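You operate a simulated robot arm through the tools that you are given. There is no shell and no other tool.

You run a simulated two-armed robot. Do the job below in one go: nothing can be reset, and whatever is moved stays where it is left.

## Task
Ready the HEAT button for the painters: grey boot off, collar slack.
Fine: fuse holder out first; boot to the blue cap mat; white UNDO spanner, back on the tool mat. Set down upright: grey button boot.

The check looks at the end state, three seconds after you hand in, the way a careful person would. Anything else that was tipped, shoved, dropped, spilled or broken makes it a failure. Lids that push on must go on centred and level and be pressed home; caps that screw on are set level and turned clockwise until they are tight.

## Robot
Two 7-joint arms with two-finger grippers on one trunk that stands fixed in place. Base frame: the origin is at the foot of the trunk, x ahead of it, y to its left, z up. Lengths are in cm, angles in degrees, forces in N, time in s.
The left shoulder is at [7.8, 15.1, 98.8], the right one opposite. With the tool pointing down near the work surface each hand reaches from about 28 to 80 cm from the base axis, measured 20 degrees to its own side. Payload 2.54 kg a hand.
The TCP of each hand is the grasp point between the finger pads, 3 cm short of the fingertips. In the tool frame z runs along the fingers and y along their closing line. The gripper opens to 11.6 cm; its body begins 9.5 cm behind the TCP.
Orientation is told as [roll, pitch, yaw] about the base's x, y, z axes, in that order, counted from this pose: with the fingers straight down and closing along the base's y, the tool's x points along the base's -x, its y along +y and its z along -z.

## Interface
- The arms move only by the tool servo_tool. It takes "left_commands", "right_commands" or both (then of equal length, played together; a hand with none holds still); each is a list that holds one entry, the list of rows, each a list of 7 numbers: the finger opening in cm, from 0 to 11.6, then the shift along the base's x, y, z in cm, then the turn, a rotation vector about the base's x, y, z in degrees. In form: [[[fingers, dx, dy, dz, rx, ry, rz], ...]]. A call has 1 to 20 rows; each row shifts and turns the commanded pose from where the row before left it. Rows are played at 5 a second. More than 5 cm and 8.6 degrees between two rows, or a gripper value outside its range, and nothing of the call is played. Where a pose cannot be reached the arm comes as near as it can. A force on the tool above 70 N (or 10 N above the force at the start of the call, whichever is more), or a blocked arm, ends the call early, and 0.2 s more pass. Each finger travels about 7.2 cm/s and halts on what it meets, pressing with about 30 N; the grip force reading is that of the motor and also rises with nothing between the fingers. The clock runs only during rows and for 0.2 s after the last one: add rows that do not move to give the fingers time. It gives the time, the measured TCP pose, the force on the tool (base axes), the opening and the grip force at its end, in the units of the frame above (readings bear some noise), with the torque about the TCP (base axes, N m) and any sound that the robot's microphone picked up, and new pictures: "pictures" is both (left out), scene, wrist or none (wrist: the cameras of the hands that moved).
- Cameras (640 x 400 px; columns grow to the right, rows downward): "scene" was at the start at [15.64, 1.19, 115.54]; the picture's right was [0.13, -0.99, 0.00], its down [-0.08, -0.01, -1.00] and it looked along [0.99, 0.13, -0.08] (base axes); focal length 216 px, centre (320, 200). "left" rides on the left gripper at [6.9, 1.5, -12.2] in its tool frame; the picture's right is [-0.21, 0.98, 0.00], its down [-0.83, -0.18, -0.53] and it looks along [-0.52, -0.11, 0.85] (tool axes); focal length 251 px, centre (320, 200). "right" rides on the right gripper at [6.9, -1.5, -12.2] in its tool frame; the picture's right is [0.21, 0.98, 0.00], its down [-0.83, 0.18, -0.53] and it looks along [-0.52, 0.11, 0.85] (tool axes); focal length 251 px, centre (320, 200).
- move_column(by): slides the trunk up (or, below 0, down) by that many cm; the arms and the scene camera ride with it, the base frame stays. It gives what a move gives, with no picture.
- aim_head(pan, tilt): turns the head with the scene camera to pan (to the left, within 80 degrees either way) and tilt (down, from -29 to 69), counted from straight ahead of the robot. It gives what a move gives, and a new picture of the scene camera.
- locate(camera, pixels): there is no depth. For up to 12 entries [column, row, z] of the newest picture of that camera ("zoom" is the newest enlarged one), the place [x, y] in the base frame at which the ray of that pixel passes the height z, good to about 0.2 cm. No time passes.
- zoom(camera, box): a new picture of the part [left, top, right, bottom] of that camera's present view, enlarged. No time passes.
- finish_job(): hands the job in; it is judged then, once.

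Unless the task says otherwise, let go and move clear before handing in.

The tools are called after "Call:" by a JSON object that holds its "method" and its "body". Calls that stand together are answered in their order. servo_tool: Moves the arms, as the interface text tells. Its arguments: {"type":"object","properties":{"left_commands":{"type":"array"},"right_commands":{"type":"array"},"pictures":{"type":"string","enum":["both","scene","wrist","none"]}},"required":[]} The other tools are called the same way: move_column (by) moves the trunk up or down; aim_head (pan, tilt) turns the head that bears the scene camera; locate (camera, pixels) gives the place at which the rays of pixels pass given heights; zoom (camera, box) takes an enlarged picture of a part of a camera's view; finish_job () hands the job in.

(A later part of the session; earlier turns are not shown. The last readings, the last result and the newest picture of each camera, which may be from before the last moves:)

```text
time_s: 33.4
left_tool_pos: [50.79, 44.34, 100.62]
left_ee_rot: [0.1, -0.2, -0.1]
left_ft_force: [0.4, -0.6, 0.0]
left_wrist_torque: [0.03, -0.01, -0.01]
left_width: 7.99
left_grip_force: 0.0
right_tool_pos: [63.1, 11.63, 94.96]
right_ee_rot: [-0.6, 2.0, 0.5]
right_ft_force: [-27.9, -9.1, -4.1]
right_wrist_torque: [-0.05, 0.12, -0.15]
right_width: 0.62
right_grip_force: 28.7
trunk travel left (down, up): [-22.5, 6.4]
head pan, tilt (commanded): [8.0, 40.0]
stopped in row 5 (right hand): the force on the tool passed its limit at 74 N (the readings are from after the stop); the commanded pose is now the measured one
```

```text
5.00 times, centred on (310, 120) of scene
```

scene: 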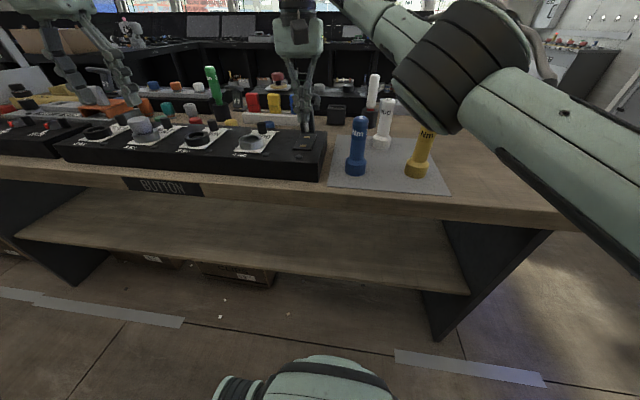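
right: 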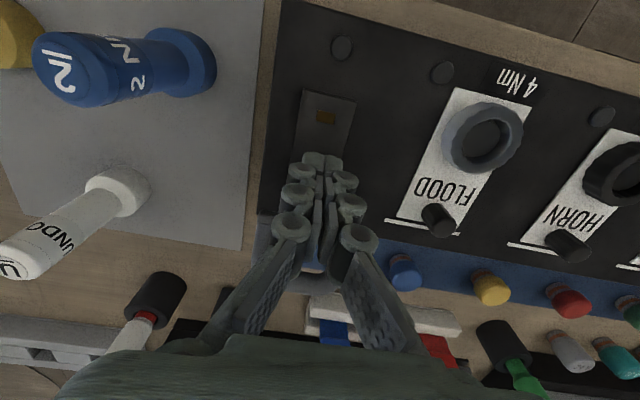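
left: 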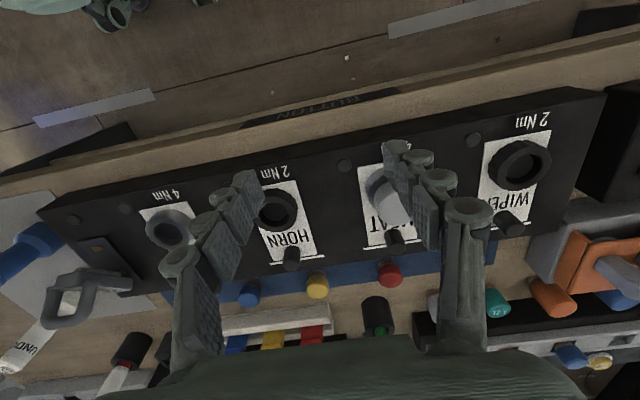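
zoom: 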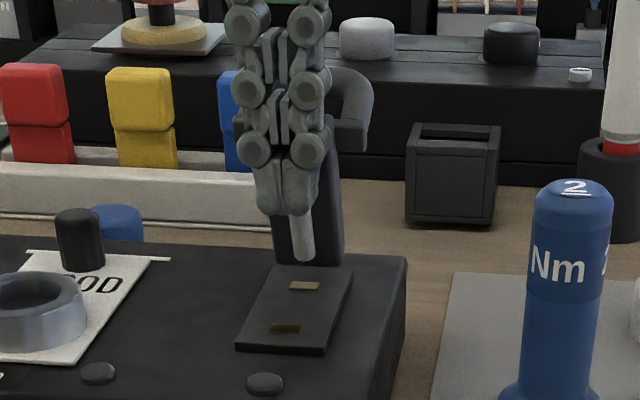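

A hard stop (74 N) means the holder is fully open at its end stop. I back away −x, then up, and go to the right side.

Call:
{"method": "servo_tool", "body": {"right_commands": [[[0, -1.5, 0, 0, 0, 0, 0], [0, -2, 0, 0, 0.6, -2, -0.5], [0, -2, 0, 0, 0, 0, 0], [0, -2, -1, 3, 0, 0, 0], [0, -2, -2, 3, 0, 0, 0], [2, -1, -4, 1, 0, 0, 0], [4, -1, -4, 0, 0, 0, 0], [6, -1, -4, 0, 0, 0, 0], [8, -1, -4, 0, 0, 0, 0], [8, 0, 0, 0, 0, 0, 0]]], "pictures": "both"}}

Call:
{"method": "zoom", "body": {"camera": "left", "box": [20, 200, 220, 360]}}

Call:
{"method": "zoom", "body": {"camera": "scene", "box": [270, 80, 350, 160]}}

```text
time_s: 35.6
left_tool_pos: [50.98, 44.39, 100.47]
left_ee_rot: [0.1, -0.1, 0.0]
left_ft_force: [-0.4, -0.6, -0.4]
left_wrist_torque: [-0.02, -0.01, 0.02]
left_width: 8.0
left_grip_force: 0.1
right_tool_pos: [50.17, -7.44, 101.99]
right_ee_rot: [0.0, -0.4, -0.1]
right_ft_force: [0.3, -0.5, -0.1]
right_wrist_torque: [0.01, 0.04, 0.0]
right_width: 7.99
right_grip_force: 0.0
trunk travel left (down, up): [-22.5, 6.4]
head pan, tilt (commanded): [8.0, 40.0]
```

scene: 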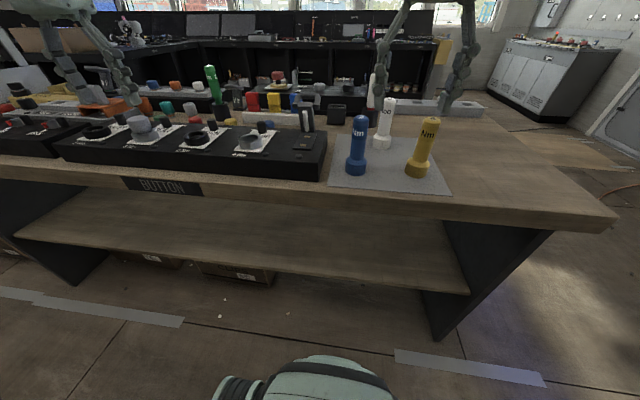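
right: 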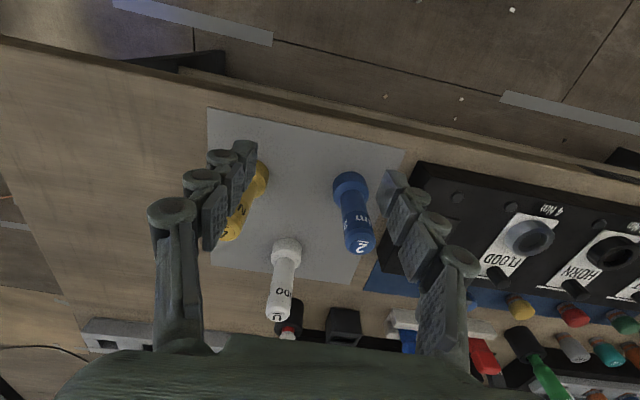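

```text
2.50 times, centred on (120, 280) of left
```

zoom: 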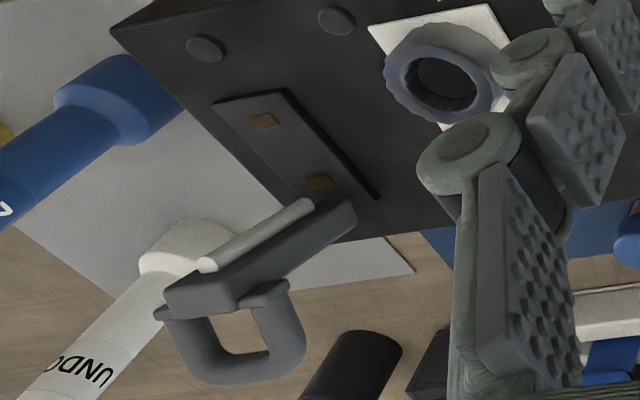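

```text
5.00 times, centred on (310, 120) of scene
```

zoom: 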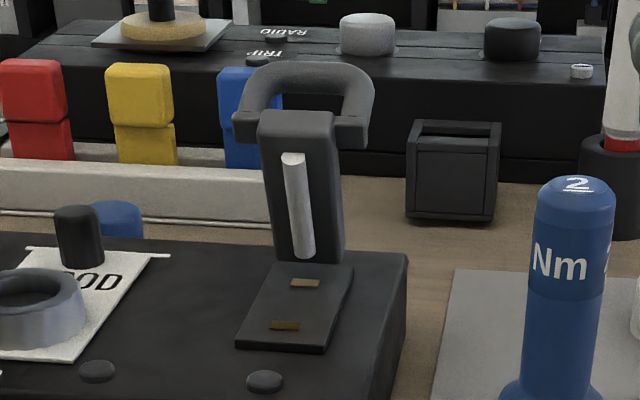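

The fuse holder stands open like the 4 A one. Now the boot: bring the left hand above HEAT for a close look.

Call:
{"method": "servo_tool", "body": {"left_commands": [[[8, 2.4, 1.65, -1, 0, 0, 0], [8, 2.4, 1.65, -1, 0, 0, 0], [8, 2.4, 1.65, -1, 0, 0, 0], [8, 0, 0, 0, 0, 0, 0]]], "pictures": "wrist"}}

Call:
{"method": "zoom", "body": {"camera": "left", "box": [240, 80, 400, 240]}}

Call:
{"method": "zoom", "body": {"camera": "scene", "box": [110, 85, 190, 155]}}

```text
time_s: 36.6
left_tool_pos: [58.24, 49.44, 97.47]
left_ee_rot: [0.0, -0.1, 0.1]
left_ft_force: [0.0, -0.6, 0.5]
left_wrist_torque: [0.01, -0.01, -0.02]
left_width: 8.0
left_grip_force: 0.0
right_tool_pos: [50.19, -7.43, 101.94]
right_ee_rot: [0.1, -0.4, -0.1]
right_ft_force: [0.0, 0.4, -0.7]
right_wrist_torque: [-0.03, 0.01, 0.04]
right_width: 7.99
right_grip_force: 0.0
trunk travel left (down, up): [-22.5, 6.4]
head pan, tilt (commanded): [8.0, 40.0]
```

left: 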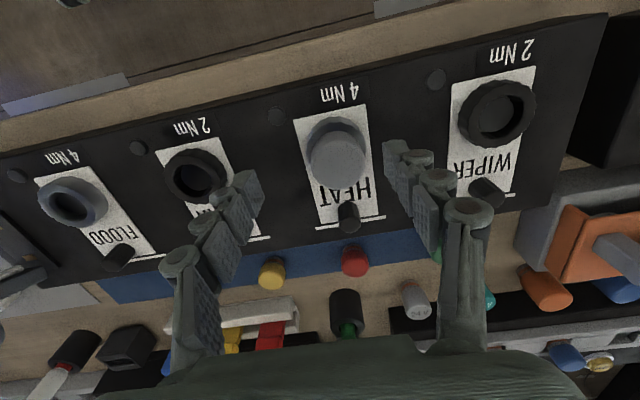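

```text
2.50 times, centred on (320, 160) of left
```

zoom: 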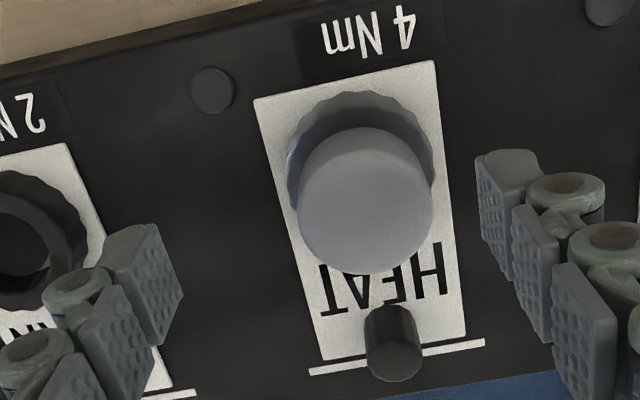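

```text
5.71 times, centred on (150, 120) of scene
```

zoom: 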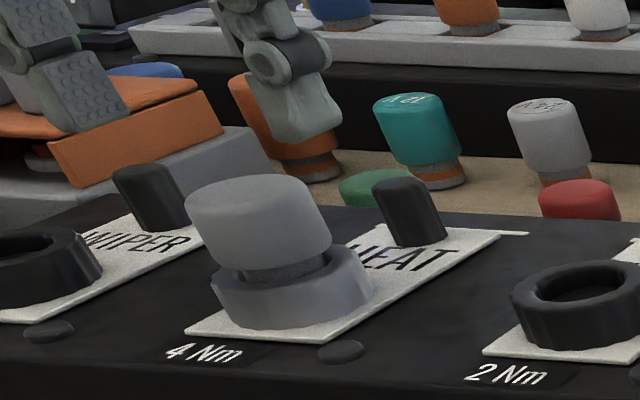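

Call:
{"method": "locate", "body": {"camera": "left", "pixels": [[338, 160, 92.4], [338, 160, 92], [311, 162, 92.4], [365, 158, 92.4], [304, 145, 89.5], [365, 138, 89.5], [347, 216, 91], [353, 265, 84]]}}

Call:
{"method": "locate", "body": {"camera": "scene", "pixels": [[135.3, 118.5, 92.4], [135.3, 118.5, 91.5], [126.5, 120, 92], [148, 120, 92], [145, 137, 87.3], [144, 132, 89.5]]}}

```text
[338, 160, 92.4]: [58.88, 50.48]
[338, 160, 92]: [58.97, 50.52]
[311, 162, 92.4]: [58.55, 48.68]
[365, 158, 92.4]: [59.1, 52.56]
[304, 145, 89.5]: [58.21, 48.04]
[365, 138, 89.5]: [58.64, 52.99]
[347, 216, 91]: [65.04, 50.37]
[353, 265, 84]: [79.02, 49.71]
```

```text
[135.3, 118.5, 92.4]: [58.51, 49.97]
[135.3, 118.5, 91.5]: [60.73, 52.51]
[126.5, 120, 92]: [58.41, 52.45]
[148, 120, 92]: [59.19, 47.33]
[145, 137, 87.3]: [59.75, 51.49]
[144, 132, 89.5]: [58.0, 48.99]
```

Boot centre ≈(58.7,50.4), diameter ≈3.9, top z≈92.4. Descend to TCP z≈93.2 (tips just above the collar), then close.

Call:
{"method": "servo_tool", "body": {"left_commands": [[[8, 0.4, 0.95, -1, 0, 0, 0], [7, 0, 0, -1.5, 0, 0, 0], [7, 0, 0, -1, 0, 0, 0], [7, 0, 0, -0.7, 0, 0, 0], [7, 0, 0, 0, 0, 0, 0]]], "pictures": "both"}}

Call:
{"method": "zoom", "body": {"camera": "scene", "box": [100, 75, 196, 155]}}

Call:
{"method": "zoom", "body": {"camera": "left", "box": [240, 100, 400, 260]}}

```text
time_s: 37.8
left_tool_pos: [58.6, 50.28, 93.25]
left_ee_rot: [0.0, 0.0, 0.0]
left_ft_force: [0.5, 0.7, 0.5]
left_wrist_torque: [0.02, 0.01, 0.0]
left_width: 7.01
left_grip_force: 0.1
right_tool_pos: [50.25, -7.4, 101.9]
right_ee_rot: [0.1, -0.4, -0.1]
right_ft_force: [0.5, -0.4, 0.6]
right_wrist_torque: [0.0, -0.02, 0.03]
right_width: 8.02
right_grip_force: 0.0
trunk travel left (down, up): [-22.5, 6.4]
head pan, tilt (commanded): [8.0, 40.0]
```

scene: 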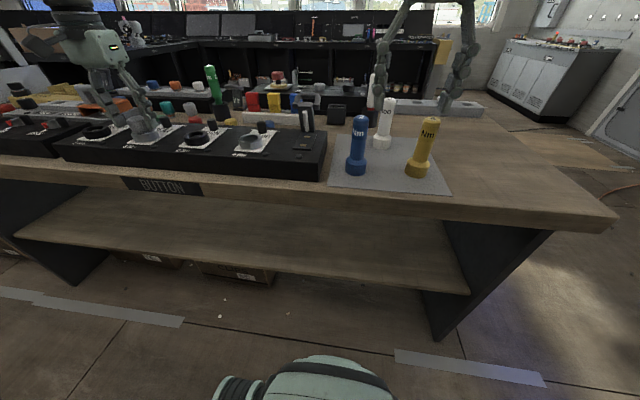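
left: 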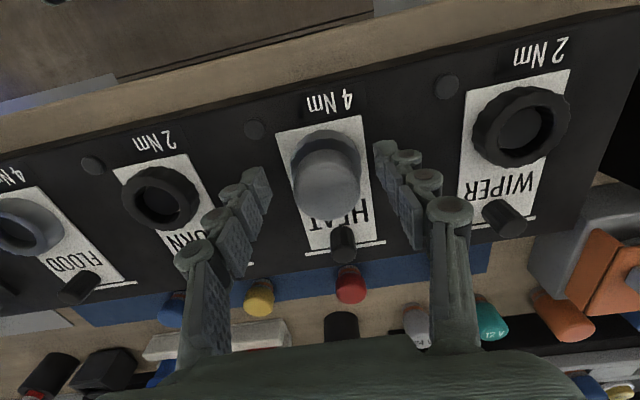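

```text
5.00 times, centred on (148, 115) of scene
```

zoom: 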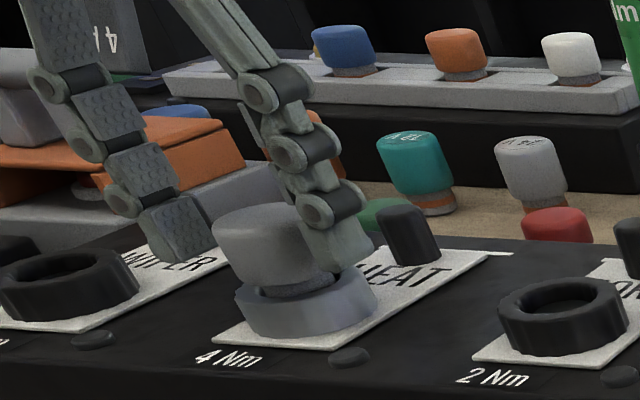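

```text
2.50 times, centred on (320, 180) of left
```

zoom: 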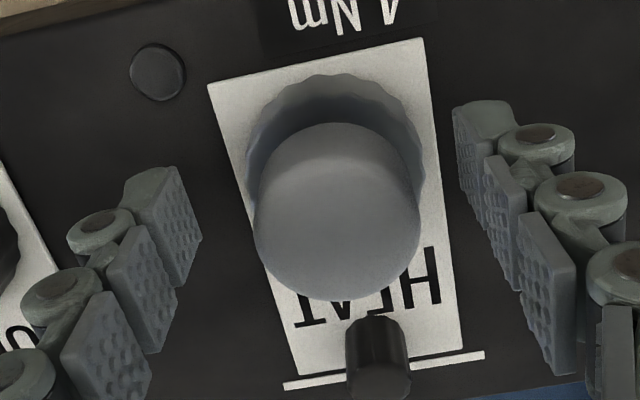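

Boot is centred between the fingers within ~0.2 cm and tips clear of the collar. Closing on the boot.

Call:
{"method": "servo_tool", "body": {"left_commands": [[[6, 0, 0.15, 0, 0, 0, 0], [4.5, 0, 0, 0, 0, 0, 0], [3, 0, 0, 0, 0, 0, 0], [3, 0, 0, 0, 0, 0, 0], [3, 0, 0, 0, 0, 0, 0]]], "pictures": "wrist"}}

```text
time_s: 39.0
left_tool_pos: [58.55, 50.42, 93.21]
left_ee_rot: [0.0, 0.1, 0.1]
left_ft_force: [-0.9, 0.6, 0.7]
left_wrist_torque: [-0.01, -0.01, -0.01]
left_width: 4.0
left_grip_force: 29.7
right_tool_pos: [50.17, -7.55, 101.9]
right_ee_rot: [0.1, -0.4, -0.2]
right_ft_force: [-0.5, 0.4, -0.2]
right_wrist_torque: [-0.05, 0.01, -0.01]
right_width: 8.01
right_grip_force: 0.1
trunk travel left (down, up): [-22.5, 6.4]
head pan, tilt (commanded): [8.0, 40.0]
```

left: 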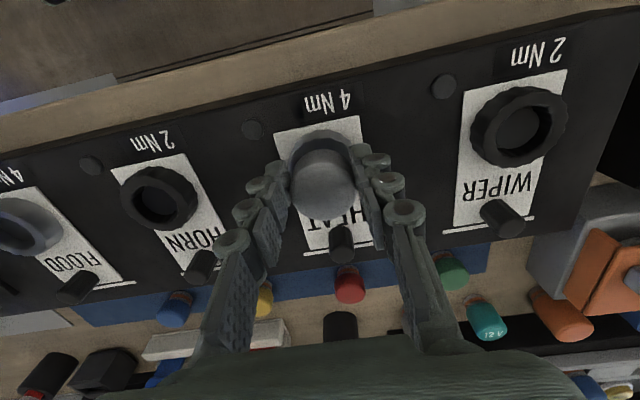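

Boot gripped at 4.0 cm, 30 N. Pulling straight up gently.

Call:
{"method": "servo_tool", "body": {"left_commands": [[[3, 0, 0, 0.3, 0, 0, 0], [3, 0, 0, 0.3, 0, 0, 0], [3, 0, 0, 0.3, 0, 0, 0], [3, 0, 0, 0.3, 0, 0, 0], [3, 0, 0, 0, 0, 0, 0]]], "pictures": "both"}}

Call:
{"method": "zoom", "body": {"camera": "scene", "box": [100, 75, 196, 155]}}

```text
time_s: 40.2
left_tool_pos: [58.59, 50.4, 94.54]
left_ee_rot: [0.0, -0.1, 0.1]
left_ft_force: [0.0, 0.0, 0.4]
left_wrist_torque: [0.0, 0.01, 0.0]
left_width: 4.0
left_grip_force: 30.1
right_tool_pos: [50.3, -7.49, 101.93]
right_ee_rot: [0.2, -0.3, -0.1]
right_ft_force: [0.4, 0.4, 0.1]
right_wrist_torque: [0.03, -0.02, -0.02]
right_width: 8.0
right_grip_force: 0.1
trunk travel left (down, up): [-22.5, 6.4]
head pan, tilt (commanded): [8.0, 40.0]
```

scene: 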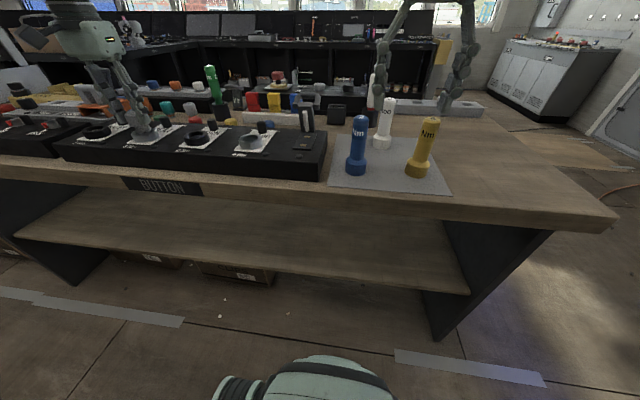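
left: 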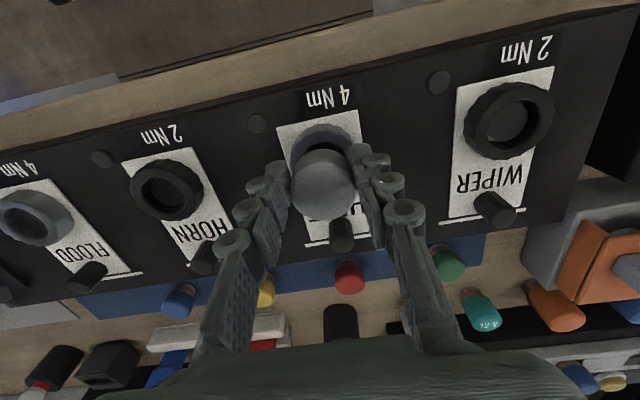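

```text
5.00 times, centred on (148, 115) of scene
```

zoom: 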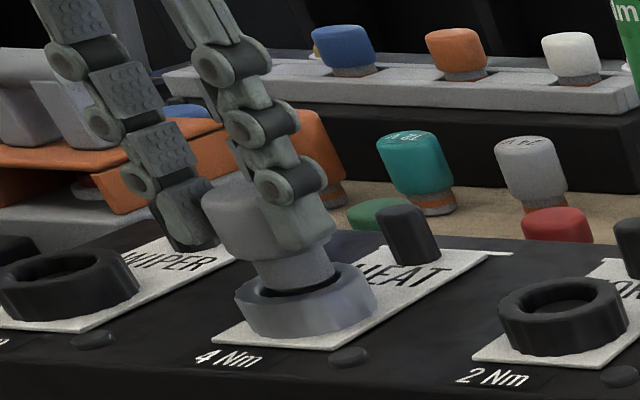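

The boot slides up freely. Continue lifting until its skirt clears the collar.

Call:
{"method": "servo_tool", "body": {"left_commands": [[[3, 0, 0, 0.7, 0, 0, 0], [3, 0, 0, 0.7, 0, 0, 0], [3, 0, 0, 0.8, 0, 0, 0], [3, 0, 0, 0.8, 0, 0, 0], [3, 0, 0, 0, 0, 0, 0]]], "pictures": "both"}}

Call:
{"method": "zoom", "body": {"camera": "scene", "box": [100, 75, 196, 155]}}

```text
time_s: 41.4
left_tool_pos: [58.62, 50.36, 97.65]
left_ee_rot: [0.0, 0.0, 0.0]
left_ft_force: [-1.1, 0.0, -0.2]
left_wrist_torque: [-0.02, -0.02, 0.02]
left_width: 4.0
left_grip_force: 29.5
right_tool_pos: [50.21, -7.48, 101.8]
right_ee_rot: [0.1, -0.5, -0.2]
right_ft_force: [0.4, 0.1, -0.5]
right_wrist_torque: [0.03, -0.01, 0.0]
right_width: 7.98
right_grip_force: 0.0
trunk travel left (down, up): [-22.5, 6.4]
head pan, tilt (commanded): [8.0, 40.0]
```

scene: 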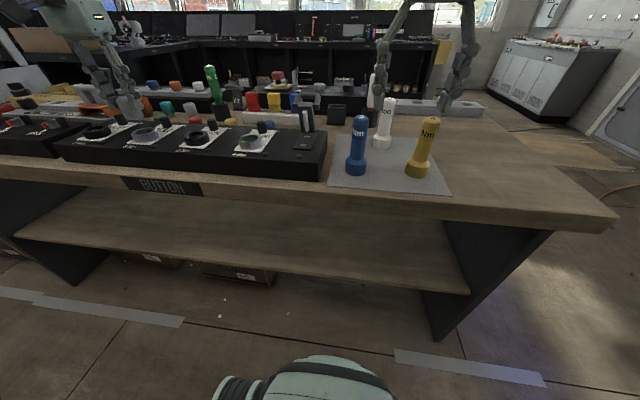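
left: 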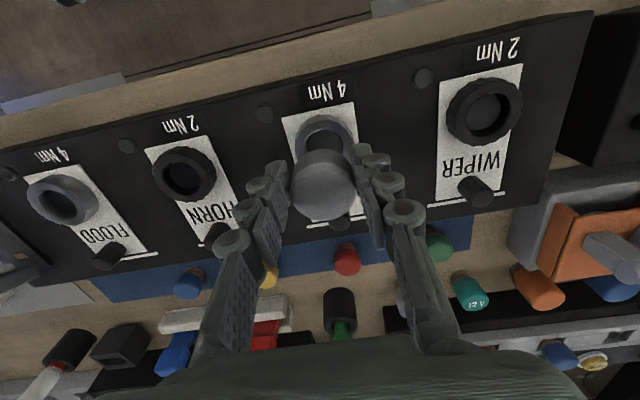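

```text
5.00 times, centred on (148, 115) of scene
```

zoom: 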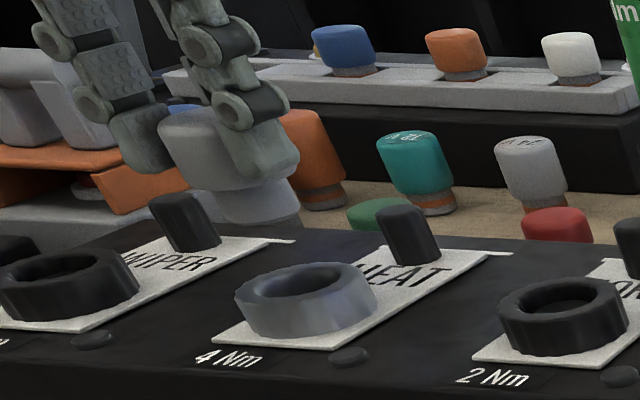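

The boot is off: wide cap over a narrower stem. The blue mat behind the panel (x≈72–81) is at the edge of reach, so I'll raise the trunk to gain reach.

Call:
{"method": "move_column", "body": {"by": 6.3}}

```text
time_s: 42.5
left_tool_pos: [58.64, 50.31, 103.85]
left_ee_rot: [0.0, 0.0, 0.1]
left_ft_force: [-0.3, 0.6, -0.1]
left_wrist_torque: [-0.01, 0.0, -0.03]
left_width: 4.03
left_grip_force: 30.3
right_tool_pos: [50.29, -7.51, 108.15]
right_ee_rot: [0.0, -0.3, -0.3]
right_ft_force: [-0.2, 0.3, 0.6]
right_wrist_torque: [0.05, -0.02, 0.01]
right_width: 8.01
right_grip_force: 0.1
trunk travel left (down, up): [-28.8, 0.1]
head pan, tilt (commanded): [8.0, 40.0]
```

Now carry the boot to the lane between HORN and FLOOD (y≈32), staying high.

Call:
{"method": "servo_tool", "body": {"left_commands": [[[3, 0.3, -3.66, -0.9, 0, 0, 0], [3, 0.3, -3.66, -0.9, 0, 0, 0], [3, 0.3, -3.66, -0.9, 0, 0, 0], [3, 0.3, -3.66, -0.9, 0, 0, 0], [3, 0.3, -3.66, -0.9, 0, 0, 0], [3, 0, 0, 0, 0, 0, 0]]], "pictures": "both"}}

```text
time_s: 43.9
left_tool_pos: [60.12, 31.94, 99.36]
left_ee_rot: [0.0, -0.1, -0.1]
left_ft_force: [0.6, -0.1, -0.4]
left_wrist_torque: [0.01, 0.0, -0.03]
left_width: 3.98
left_grip_force: 30.4
right_tool_pos: [50.2, -7.48, 108.21]
right_ee_rot: [0.0, -0.4, -0.2]
right_ft_force: [0.5, 0.3, 0.9]
right_wrist_torque: [-0.03, 0.02, -0.01]
right_width: 8.0
right_grip_force: 0.0
trunk travel left (down, up): [-28.8, 0.1]
head pan, tilt (commanded): [8.0, 40.0]
```

scene: 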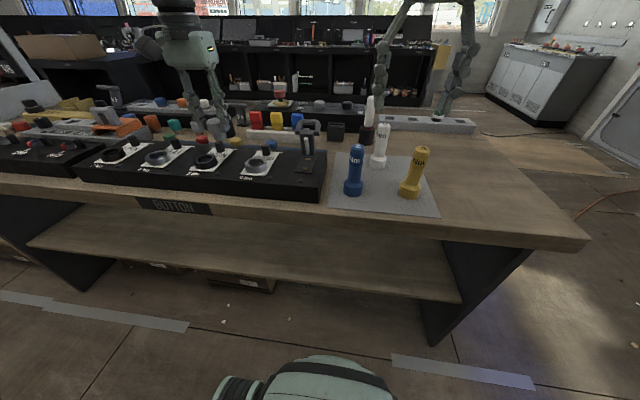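
left: 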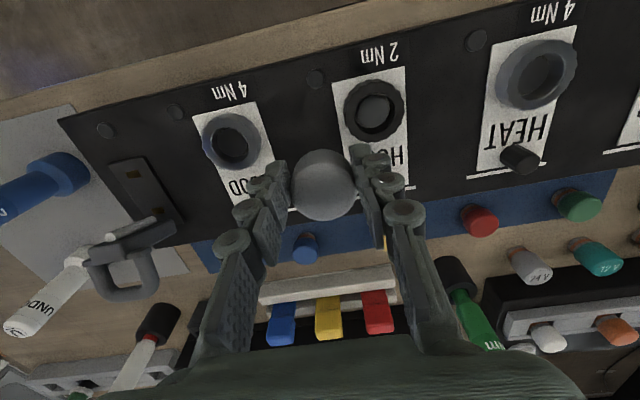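

Call:
{"method": "zoom", "body": {"camera": "left", "box": [180, 160, 420, 340]}}

Call:
{"method": "zoom", "body": {"camera": "scene", "box": [160, 100, 340, 210]}}

Call:
{"method": "locate", "body": {"camera": "left", "pixels": [[303, 240, 82], [305, 250, 85], [205, 272, 82], [194, 240, 87], [478, 205, 82], [480, 220, 85], [374, 110, 88.5], [229, 140, 88.5], [390, 280, 87]]}}

```text
2.22 times, centred on (300, 250) of left
```

zoom: 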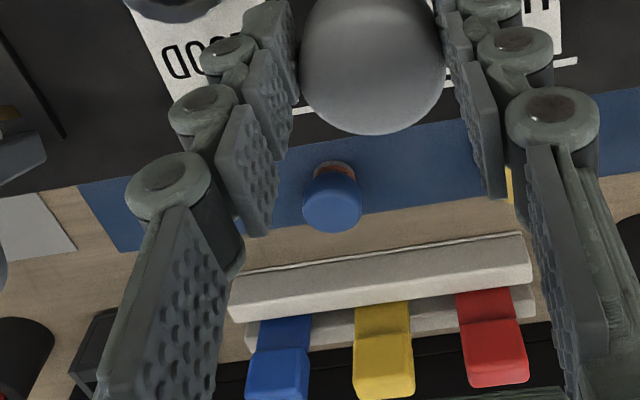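

```text
3.56 times, centred on (250, 155) of scene
```

zoom: 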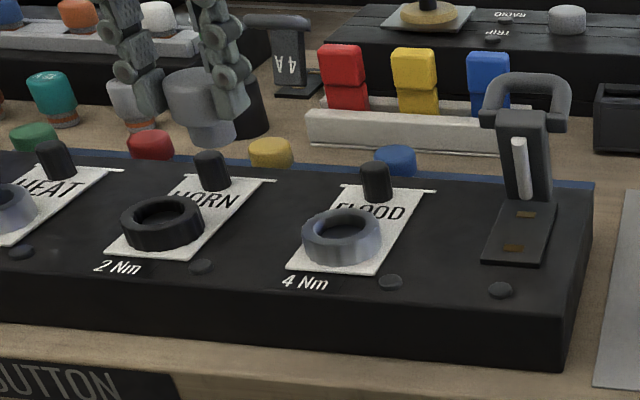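

```text
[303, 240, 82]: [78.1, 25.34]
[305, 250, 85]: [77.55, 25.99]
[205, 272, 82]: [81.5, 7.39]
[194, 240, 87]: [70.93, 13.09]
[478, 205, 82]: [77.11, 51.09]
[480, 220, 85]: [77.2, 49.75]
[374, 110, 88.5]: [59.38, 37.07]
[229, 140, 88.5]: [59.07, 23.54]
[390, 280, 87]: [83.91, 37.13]
```

Caps: blue ≈(77.7,25.6), yellow ≈(76.9,37.7); panel rear edge x≈71, so the boot target is ≈(74.3,31.7). Advancing along the lane at a safe height.

Call:
{"method": "servo_tool", "body": {"left_commands": [[[3, 3, -0.05, -1.0, 0, 0, 0], [3, 3, -0.05, -1.0, 0, 0, 0], [3, 3, -0.05, -1.0, 0, 0, 0], [3, 2, -0.05, -1.0, 0, 0, 0], [3, 1.5, 0, -0.4, 0, 0, 0], [3, 0, 0, 0, 0, 0, 0]]], "pictures": "both"}}

```text
time_s: 45.3
left_tool_pos: [69.22, 32.46, 95.15]
left_ee_rot: [-0.1, -0.1, 0.0]
left_ft_force: [-0.9, 0.2, 0.8]
left_wrist_torque: [-0.01, 0.0, 0.01]
left_width: 4.03
left_grip_force: 29.7
left hand out of reach, approached as far as the arm can: row 4, 5
right_tool_pos: [50.25, -7.34, 108.18]
right_ee_rot: [0.1, -0.3, -0.1]
right_ft_force: [0.5, 1.3, 0.6]
right_wrist_torque: [-0.01, 0.02, 0.0]
right_width: 8.0
right_grip_force: 0.0
trunk travel left (down, up): [-28.8, 0.1]
head pan, tilt (commanded): [8.0, 40.0]
```

scene: 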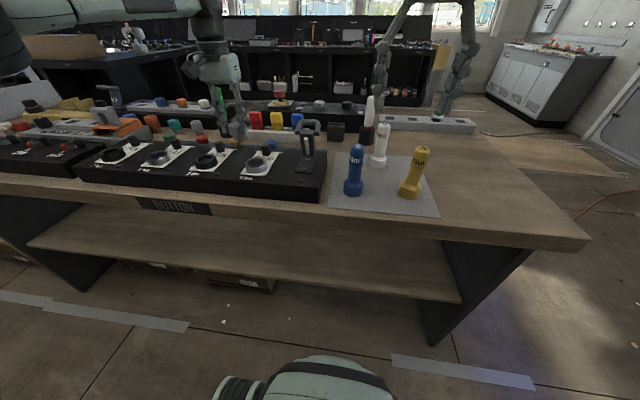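
left: 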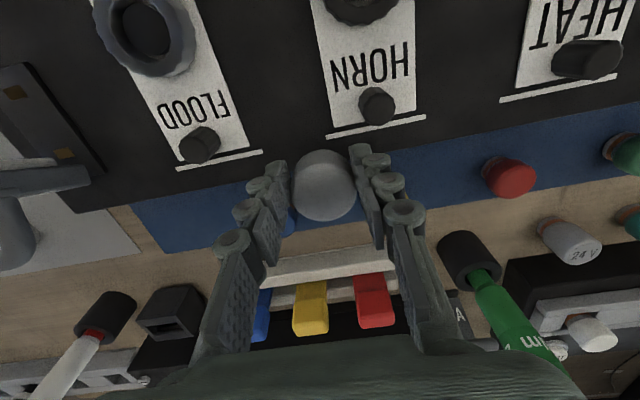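

The tool-down reach limit stops at x≈69 here. I'll set the boot temporarily on the flat panel top in the lane at (67.8,31.8), re-grip with the hand pitched 20° forward, and then continue to the blue mat.

Call:
{"method": "servo_tool", "body": {"left_commands": [[[3, -0.7, -0.35, -1, 0, 0, 0], [3, -0.7, -0.3, -1, 0, 0, 0], [3, 0, 0, -0.4, 0, 0, 0], [3, 0, 0, 0, 0, 0, 0]]], "pictures": "both"}}

Call:
{"method": "zoom", "body": {"camera": "scene", "box": [180, 80, 300, 190]}}

```text
time_s: 46.3
left_tool_pos: [67.89, 31.71, 92.58]
left_ee_rot: [0.0, 0.0, 0.1]
left_ft_force: [0.0, 0.3, 0.0]
left_wrist_torque: [0.0, 0.0, -0.01]
left_width: 4.02
left_grip_force: 29.9
right_tool_pos: [50.25, -7.47, 108.18]
right_ee_rot: [0.1, -0.4, -0.1]
right_ft_force: [0.4, 0.3, 0.1]
right_wrist_torque: [0.01, -0.02, -0.03]
right_width: 7.99
right_grip_force: 0.1
trunk travel left (down, up): [-28.8, 0.1]
head pan, tilt (commanded): [8.0, 40.0]
```

scene: 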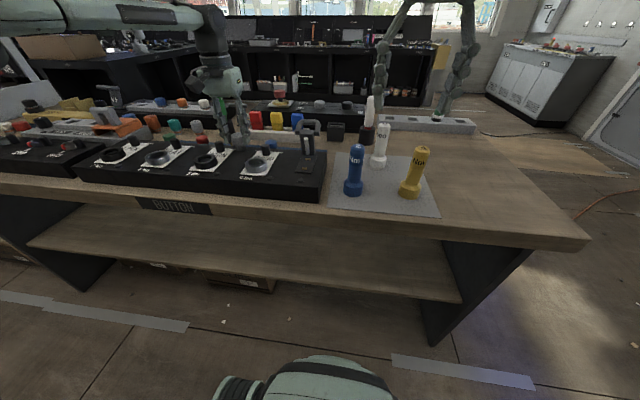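
left: 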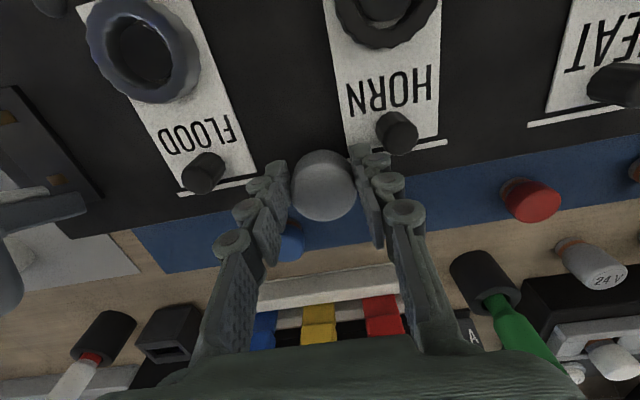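

```text
3.64 times, centred on (240, 135) of scene
```

zoom: 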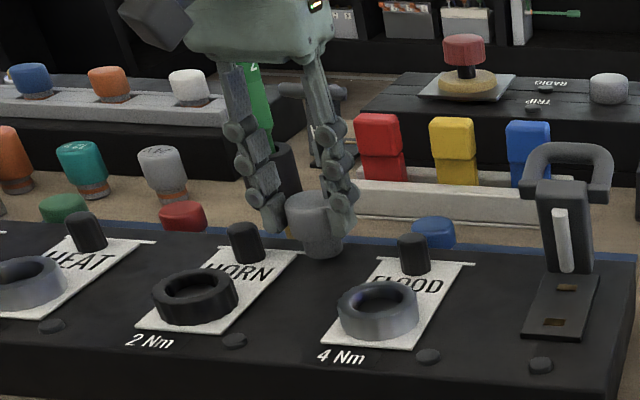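

Lowering in small steps until the boot's foot touches the panel top.

Call:
{"method": "servo_tool", "body": {"left_commands": [[[3, 0, 0, -0.3, 0, 0, 0], [3, 0, 0, -0.2, 0, 0, 0], [3, 0, 0, 0, 0, 0, 0]]], "pictures": "none"}}

```text
time_s: 47.1
left_tool_pos: [67.89, 31.77, 92.33]
left_ee_rot: [0.1, -0.1, 0.1]
left_ft_force: [1.3, 3.6, 8.6]
left_wrist_torque: [0.19, -0.12, 0.02]
left_width: 4.03
left_grip_force: 30.2
right_tool_pos: [50.19, -7.56, 108.27]
right_ee_rot: [0.3, -0.4, -0.2]
right_ft_force: [0.4, 1.0, 0.2]
right_wrist_torque: [0.0, -0.01, 0.02]
right_width: 8.04
right_grip_force: 0.1
trunk travel left (down, up): [-28.8, 0.1]
head pan, tilt (commanded): [8.0, 40.0]
```

Contact (8.6 N) at TCP z≈92.3. Open slightly, then check.

Call:
{"method": "servo_tool", "body": {"left_commands": [[[4.4, 0, 0, 0.1, 0, 0, 0], [5.4, 0, 0, 0.1, 0, 0, 0], [5.4, 0, 0, 0, 0, 0, 0]]], "pictures": "both"}}

Call:
{"method": "zoom", "body": {"camera": "scene", "box": [190, 90, 280, 180]}}

Call:
{"method": "zoom", "body": {"camera": "left", "box": [240, 100, 400, 260]}}

```text
time_s: 47.9
left_tool_pos: [67.93, 31.77, 92.4]
left_ee_rot: [-0.1, 0.0, 0.1]
left_ft_force: [0.4, 0.5, 0.5]
left_wrist_torque: [-0.04, 0.02, -0.02]
left_width: 5.42
left_grip_force: 0.1
right_tool_pos: [50.29, -7.52, 108.24]
right_ee_rot: [0.0, -0.3, -0.2]
right_ft_force: [-0.2, -0.4, 0.4]
right_wrist_torque: [0.02, -0.01, 0.01]
right_width: 7.98
right_grip_force: 0.0
trunk travel left (down, up): [-28.8, 0.1]
head pan, tilt (commanded): [8.0, 40.0]
```

scene: 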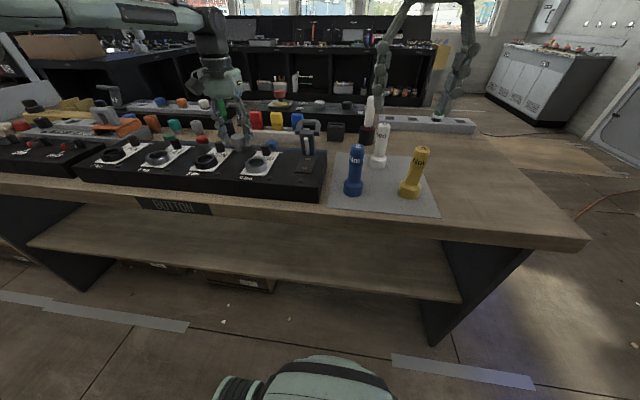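
left: 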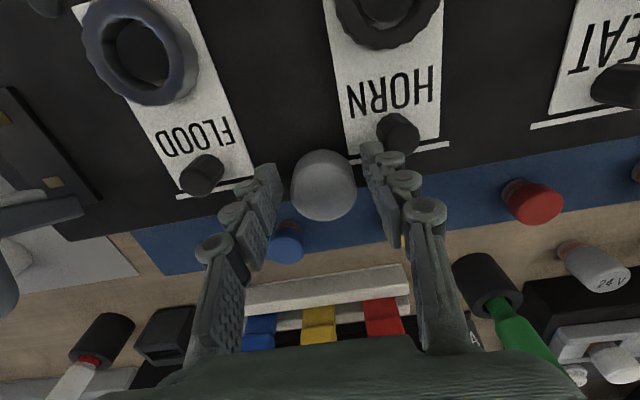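

```text
4.44 times, centred on (235, 135) of scene
```

zoom: 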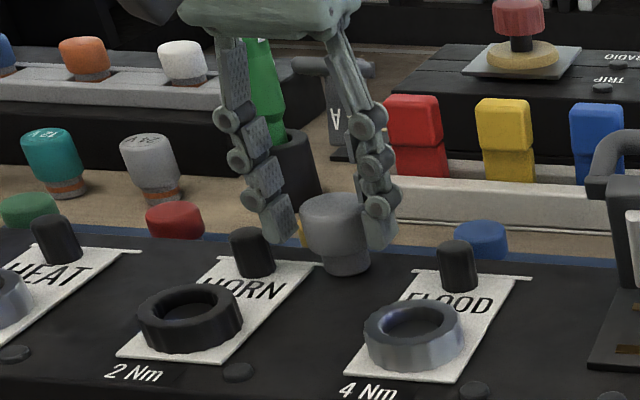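

```text
2.50 times, centred on (320, 180) of left
```

zoom: 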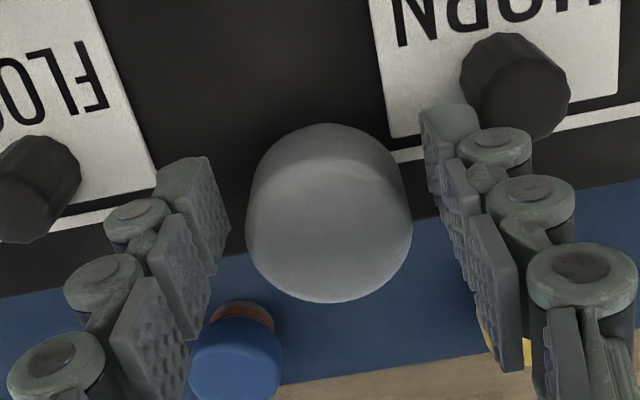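

Boot stands upright by itself. Pitching the hand 20° forward about the TCP (fingers stay either side of the boot), with a small −x compensation.

Call:
{"method": "servo_tool", "body": {"left_commands": [[[5.4, -0.22, 0, 0, 0, -6.7, 0], [5.4, -0.22, 0, 0, 0, -6.7, 0], [5.4, -0.22, 0, 0, 0, -6.6, 0], [5.4, 0, 0, 0, 0, 0, 0]]], "pictures": "both"}}

Call:
{"method": "zoom", "body": {"camera": "scene", "box": [190, 90, 280, 180]}}

```text
time_s: 48.9
left_tool_pos: [67.14, 31.87, 92.39]
left_ee_rot: [0.0, -20.1, 0.0]
left_ft_force: [-0.9, -0.8, -0.1]
left_wrist_torque: [-0.02, 0.01, -0.03]
left_width: 5.42
left_grip_force: 0.0
right_tool_pos: [50.27, -7.43, 108.18]
right_ee_rot: [0.1, -0.4, -0.1]
right_ft_force: [-0.2, -0.1, -0.4]
right_wrist_torque: [0.0, -0.02, 0.0]
right_width: 7.99
right_grip_force: 0.1
trunk travel left (down, up): [-28.8, 0.1]
head pan, tilt (commanded): [8.0, 40.0]
```

scene: 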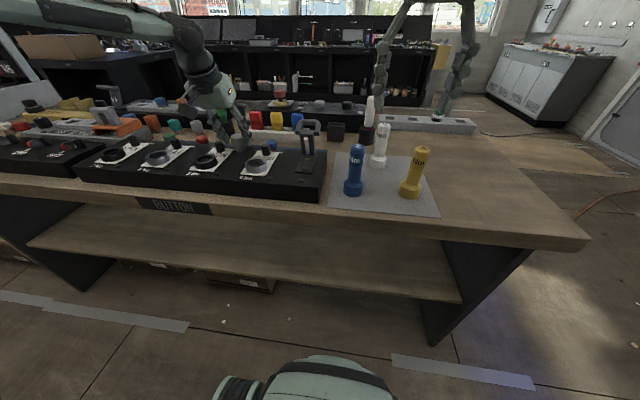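
left: 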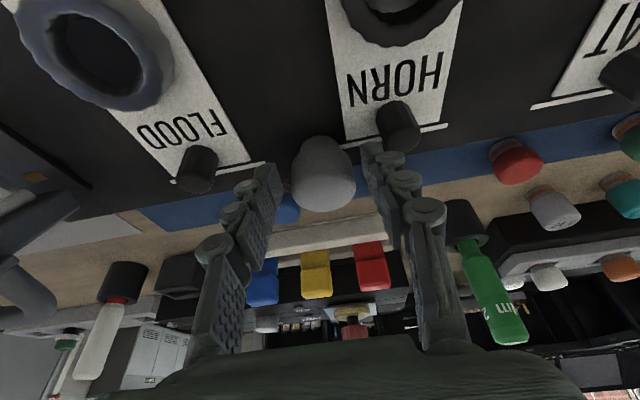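

```text
4.44 times, centred on (235, 135) of scene
```

zoom: 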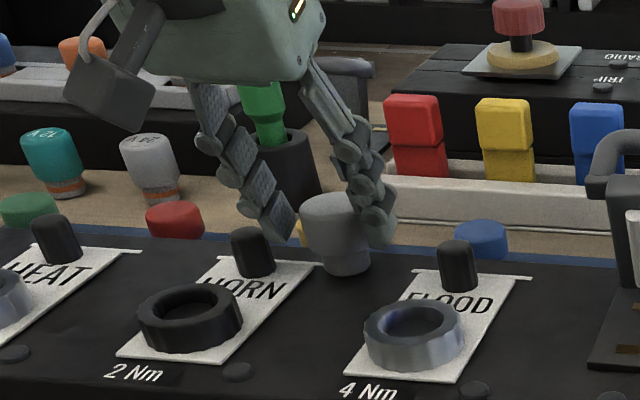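

Grip again with the tilted hand and lift.

Call:
{"method": "servo_tool", "body": {"left_commands": [[[4.5, 0, 0, 0, 0, 0, 0], [3, 0, 0, 0, 0, 0, 0], [3, 0, 0, 0, 0, 0, 0], [3, 0, 0, 0.5, 0, 0, 0], [3, 0, 0, 0.8, 0, 0, 0], [3, 0, 0, 0, 0, 0, 0]]], "pictures": "both"}}

Call:
{"method": "zoom", "body": {"camera": "scene", "box": [190, 90, 280, 180]}}

```text
time_s: 50.3
left_tool_pos: [67.26, 31.79, 93.64]
left_ee_rot: [0.0, -20.1, -0.1]
left_ft_force: [0.2, -0.3, -1.3]
left_wrist_torque: [-0.02, 0.02, -0.02]
left_width: 4.02
left_grip_force: 30.0
right_tool_pos: [50.25, -7.41, 108.34]
right_ee_rot: [0.1, -0.4, -0.2]
right_ft_force: [0.0, 0.2, -0.2]
right_wrist_torque: [0.03, 0.0, -0.03]
right_width: 8.01
right_grip_force: 0.0
trunk travel left (down, up): [-28.8, 0.1]
head pan, tilt (commanded): [8.0, 40.0]
```

scene: 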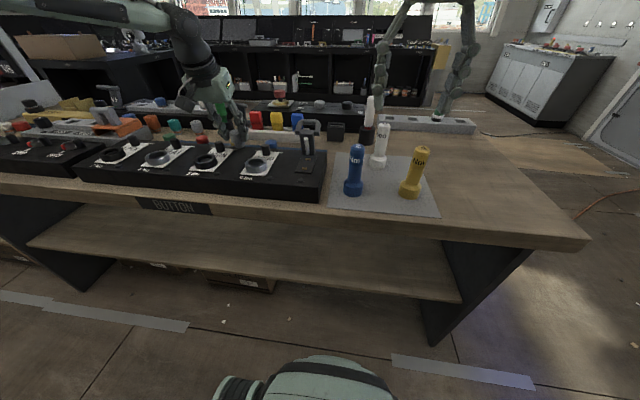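
left: 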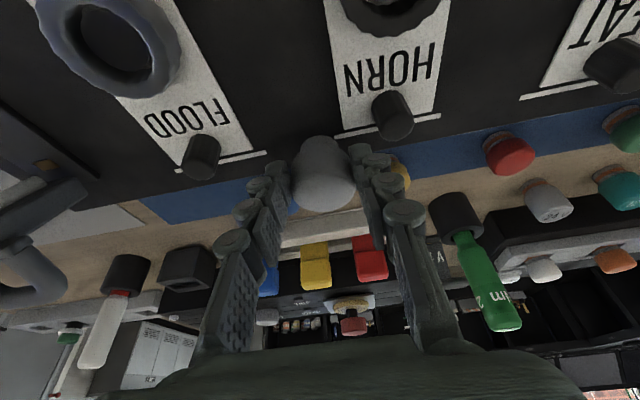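

```text
4.44 times, centred on (235, 135) of scene
```

zoom: 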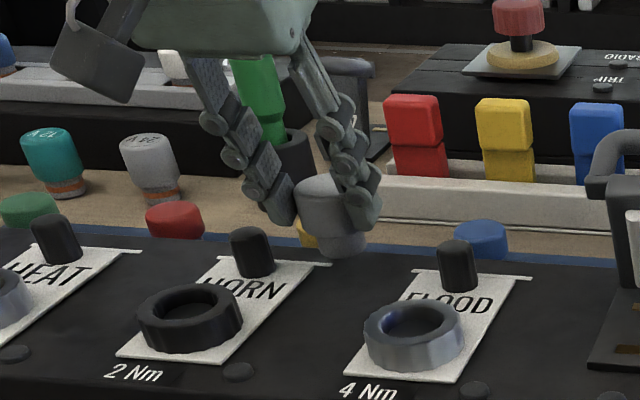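

Moving the boot back over the mat at (74,31.7), then partway down.

Call:
{"method": "servo_tool", "body": {"left_commands": [[[3, 1.5, -0.05, 0.6, 0, 0, 0], [3, 1.5, -0.05, 0, 0, 0, 0], [3, 1.5, 0, 0, 0, 0, 0], [3, 1.5, 0, 0, 0, 0, 0], [3, 0, 0, -1.2, 0, 0, 0], [3, 0, 0, 0, 0, 0, 0]]], "pictures": "both"}}

Call:
{"method": "zoom", "body": {"camera": "scene", "box": [190, 90, 300, 180]}}

Call:
{"method": "zoom", "body": {"camera": "left", "box": [220, 60, 420, 260]}}

```text
time_s: 51.7
left_tool_pos: [73.15, 31.56, 93.11]
left_ee_rot: [-0.1, -20.1, 0.0]
left_ft_force: [1.0, -0.7, -0.6]
left_wrist_torque: [0.01, 0.02, -0.01]
left_width: 4.01
left_grip_force: 30.1
right_tool_pos: [50.19, -7.5, 108.23]
right_ee_rot: [0.1, -0.3, -0.2]
right_ft_force: [-0.6, -0.1, 0.3]
right_wrist_torque: [0.02, -0.01, -0.03]
right_width: 8.02
right_grip_force: 0.1
trunk travel left (down, up): [-28.8, 0.1]
head pan, tilt (commanded): [8.0, 40.0]
```

scene: 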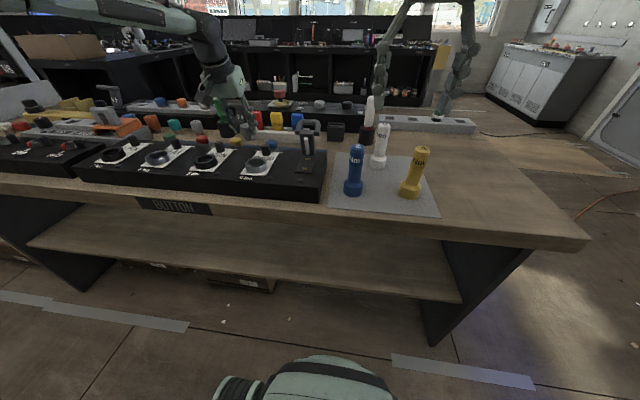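
left: 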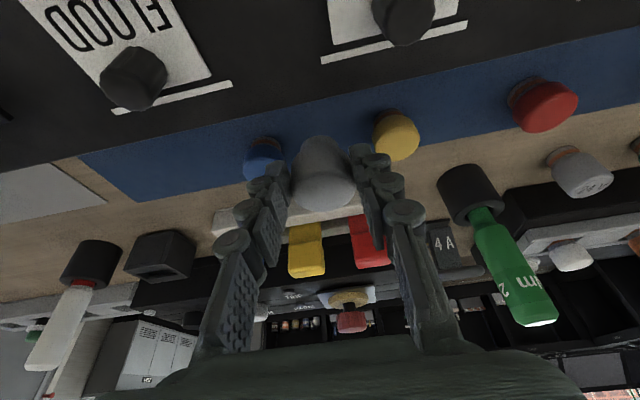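

```text
4.44 times, centred on (245, 135) of scene
```

zoom: 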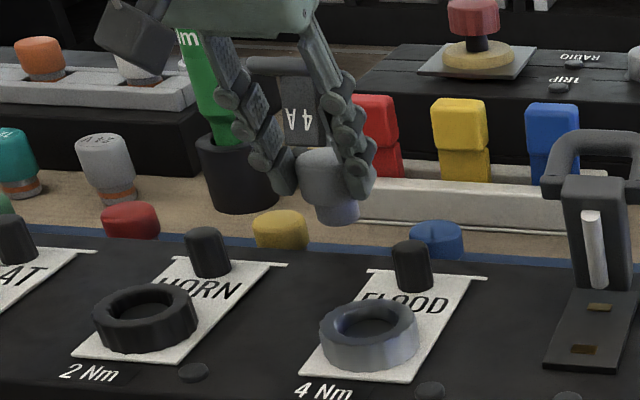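

```text
2.00 times, centred on (320, 160) of left
```

zoom: 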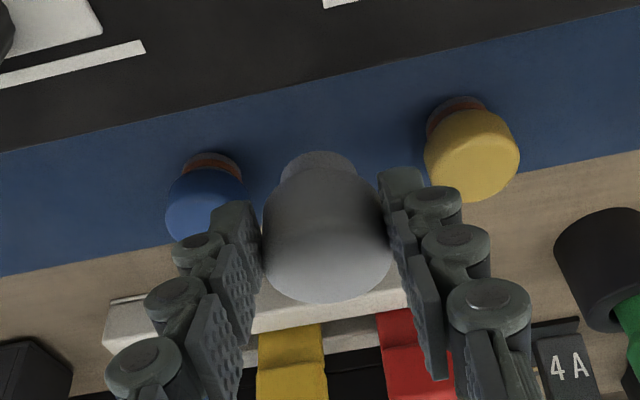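

Checking cap positions from this vantage.

Call:
{"method": "locate", "body": {"camera": "left", "pixels": [[262.5, 164, 86], [396, 138, 86], [265, 142, 82], [391, 114, 82], [280.5, 103, 82], [300, 210, 88]]}}

Call:
{"method": "locate", "body": {"camera": "scene", "pixels": [[235.8, 139.3, 86], [271.4, 141.2, 86]]}}

```text
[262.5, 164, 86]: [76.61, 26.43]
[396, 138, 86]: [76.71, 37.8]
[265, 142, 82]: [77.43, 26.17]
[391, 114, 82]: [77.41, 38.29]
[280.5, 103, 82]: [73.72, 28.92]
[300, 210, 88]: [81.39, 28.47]
```

```text
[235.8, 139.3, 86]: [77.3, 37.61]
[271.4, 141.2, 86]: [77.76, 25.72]
```

Lane centre is y≈32. Shift +0.4 in y and lower toward the mat.

Call:
{"method": "servo_tool", "body": {"left_commands": [[[3, 0.1, 0.4, 0, 0, 0, 0], [3, 0, 0, -1.5, 0, 0, 0], [3, 0, 0, -1.5, 0, 0, 0], [3, 0, 0, -1.2, 0, 0, 0], [3, 0, 0, -0.6, 0, 0, 0], [3, 0, 0, 0, 0, 0, 0]]], "pictures": "both"}}

Call:
{"method": "zoom", "body": {"camera": "left", "box": [220, 60, 420, 260]}}

```text
time_s: 53.1
left_tool_pos: [73.2, 31.96, 88.25]
left_ee_rot: [0.0, -20.1, 0.0]
left_ft_force: [0.5, -0.6, -0.6]
left_wrist_torque: [0.01, 0.0, -0.02]
left_width: 4.02
left_grip_force: 30.6
right_tool_pos: [50.31, -7.45, 108.22]
right_ee_rot: [0.0, -0.3, -0.2]
right_ft_force: [0.5, 0.9, -0.5]
right_wrist_torque: [-0.01, -0.01, -0.03]
right_width: 7.98
right_grip_force: 0.1
trunk travel left (down, up): [-28.8, 0.1]
head pan, tilt (commanded): [8.0, 40.0]
```

scene: 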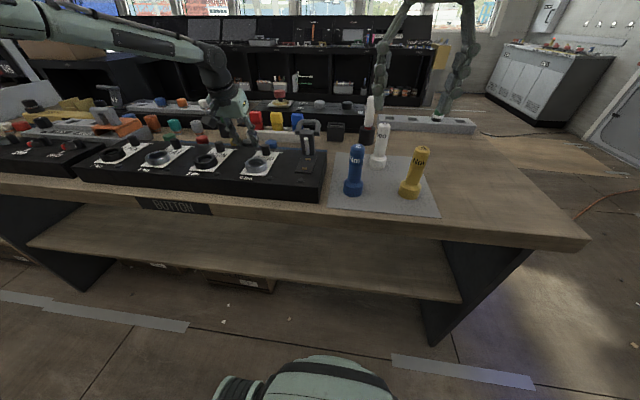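
left: 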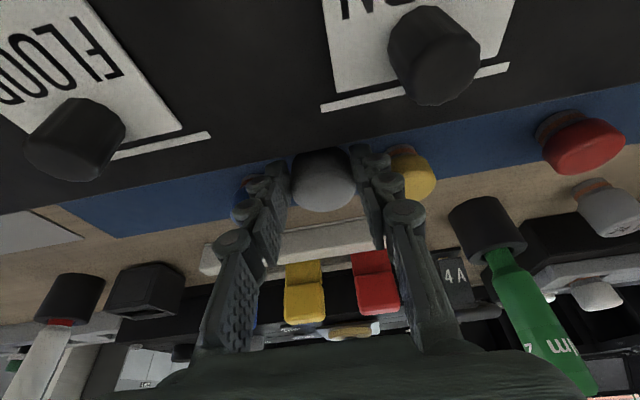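

```text
2.00 times, centred on (320, 160) of left
```

zoom: 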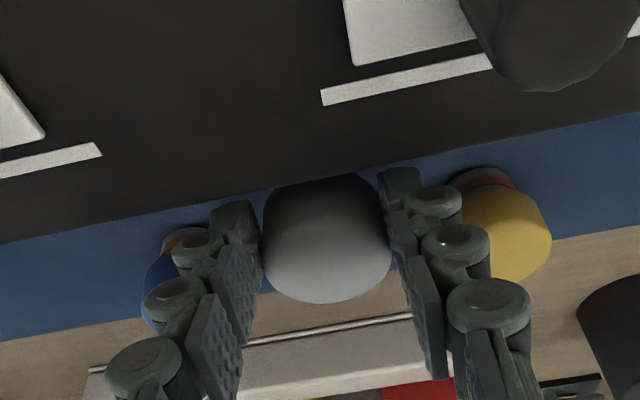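

Lower slowly to touch the mat (expected contact at TCP z≈87.4).

Call:
{"method": "servo_tool", "body": {"left_commands": [[[3, 0, 0, -0.3, 0, 0, 0], [3, 0, 0, -0.3, 0, 0, 0], [3, 0, 0, -0.2, 0, 0, 0], [3, 0, 0, 0, 0, 0, 0]]], "pictures": "none"}}

```text
time_s: 54.1
left_tool_pos: [73.18, 32.04, 87.61]
left_ee_rot: [0.0, -20.2, 0.0]
left_ft_force: [-0.5, 0.7, 6.0]
left_wrist_torque: [0.02, -0.05, 0.01]
left_width: 4.01
left_grip_force: 29.8
right_tool_pos: [50.12, -7.55, 108.24]
right_ee_rot: [0.2, -0.4, -0.2]
right_ft_force: [-0.6, 0.6, 0.7]
right_wrist_torque: [-0.01, 0.03, 0.0]
right_width: 8.0
right_grip_force: 0.1
trunk travel left (down, up): [-28.8, 0.1]
head pan, tilt (commanded): [8.0, 40.0]
```

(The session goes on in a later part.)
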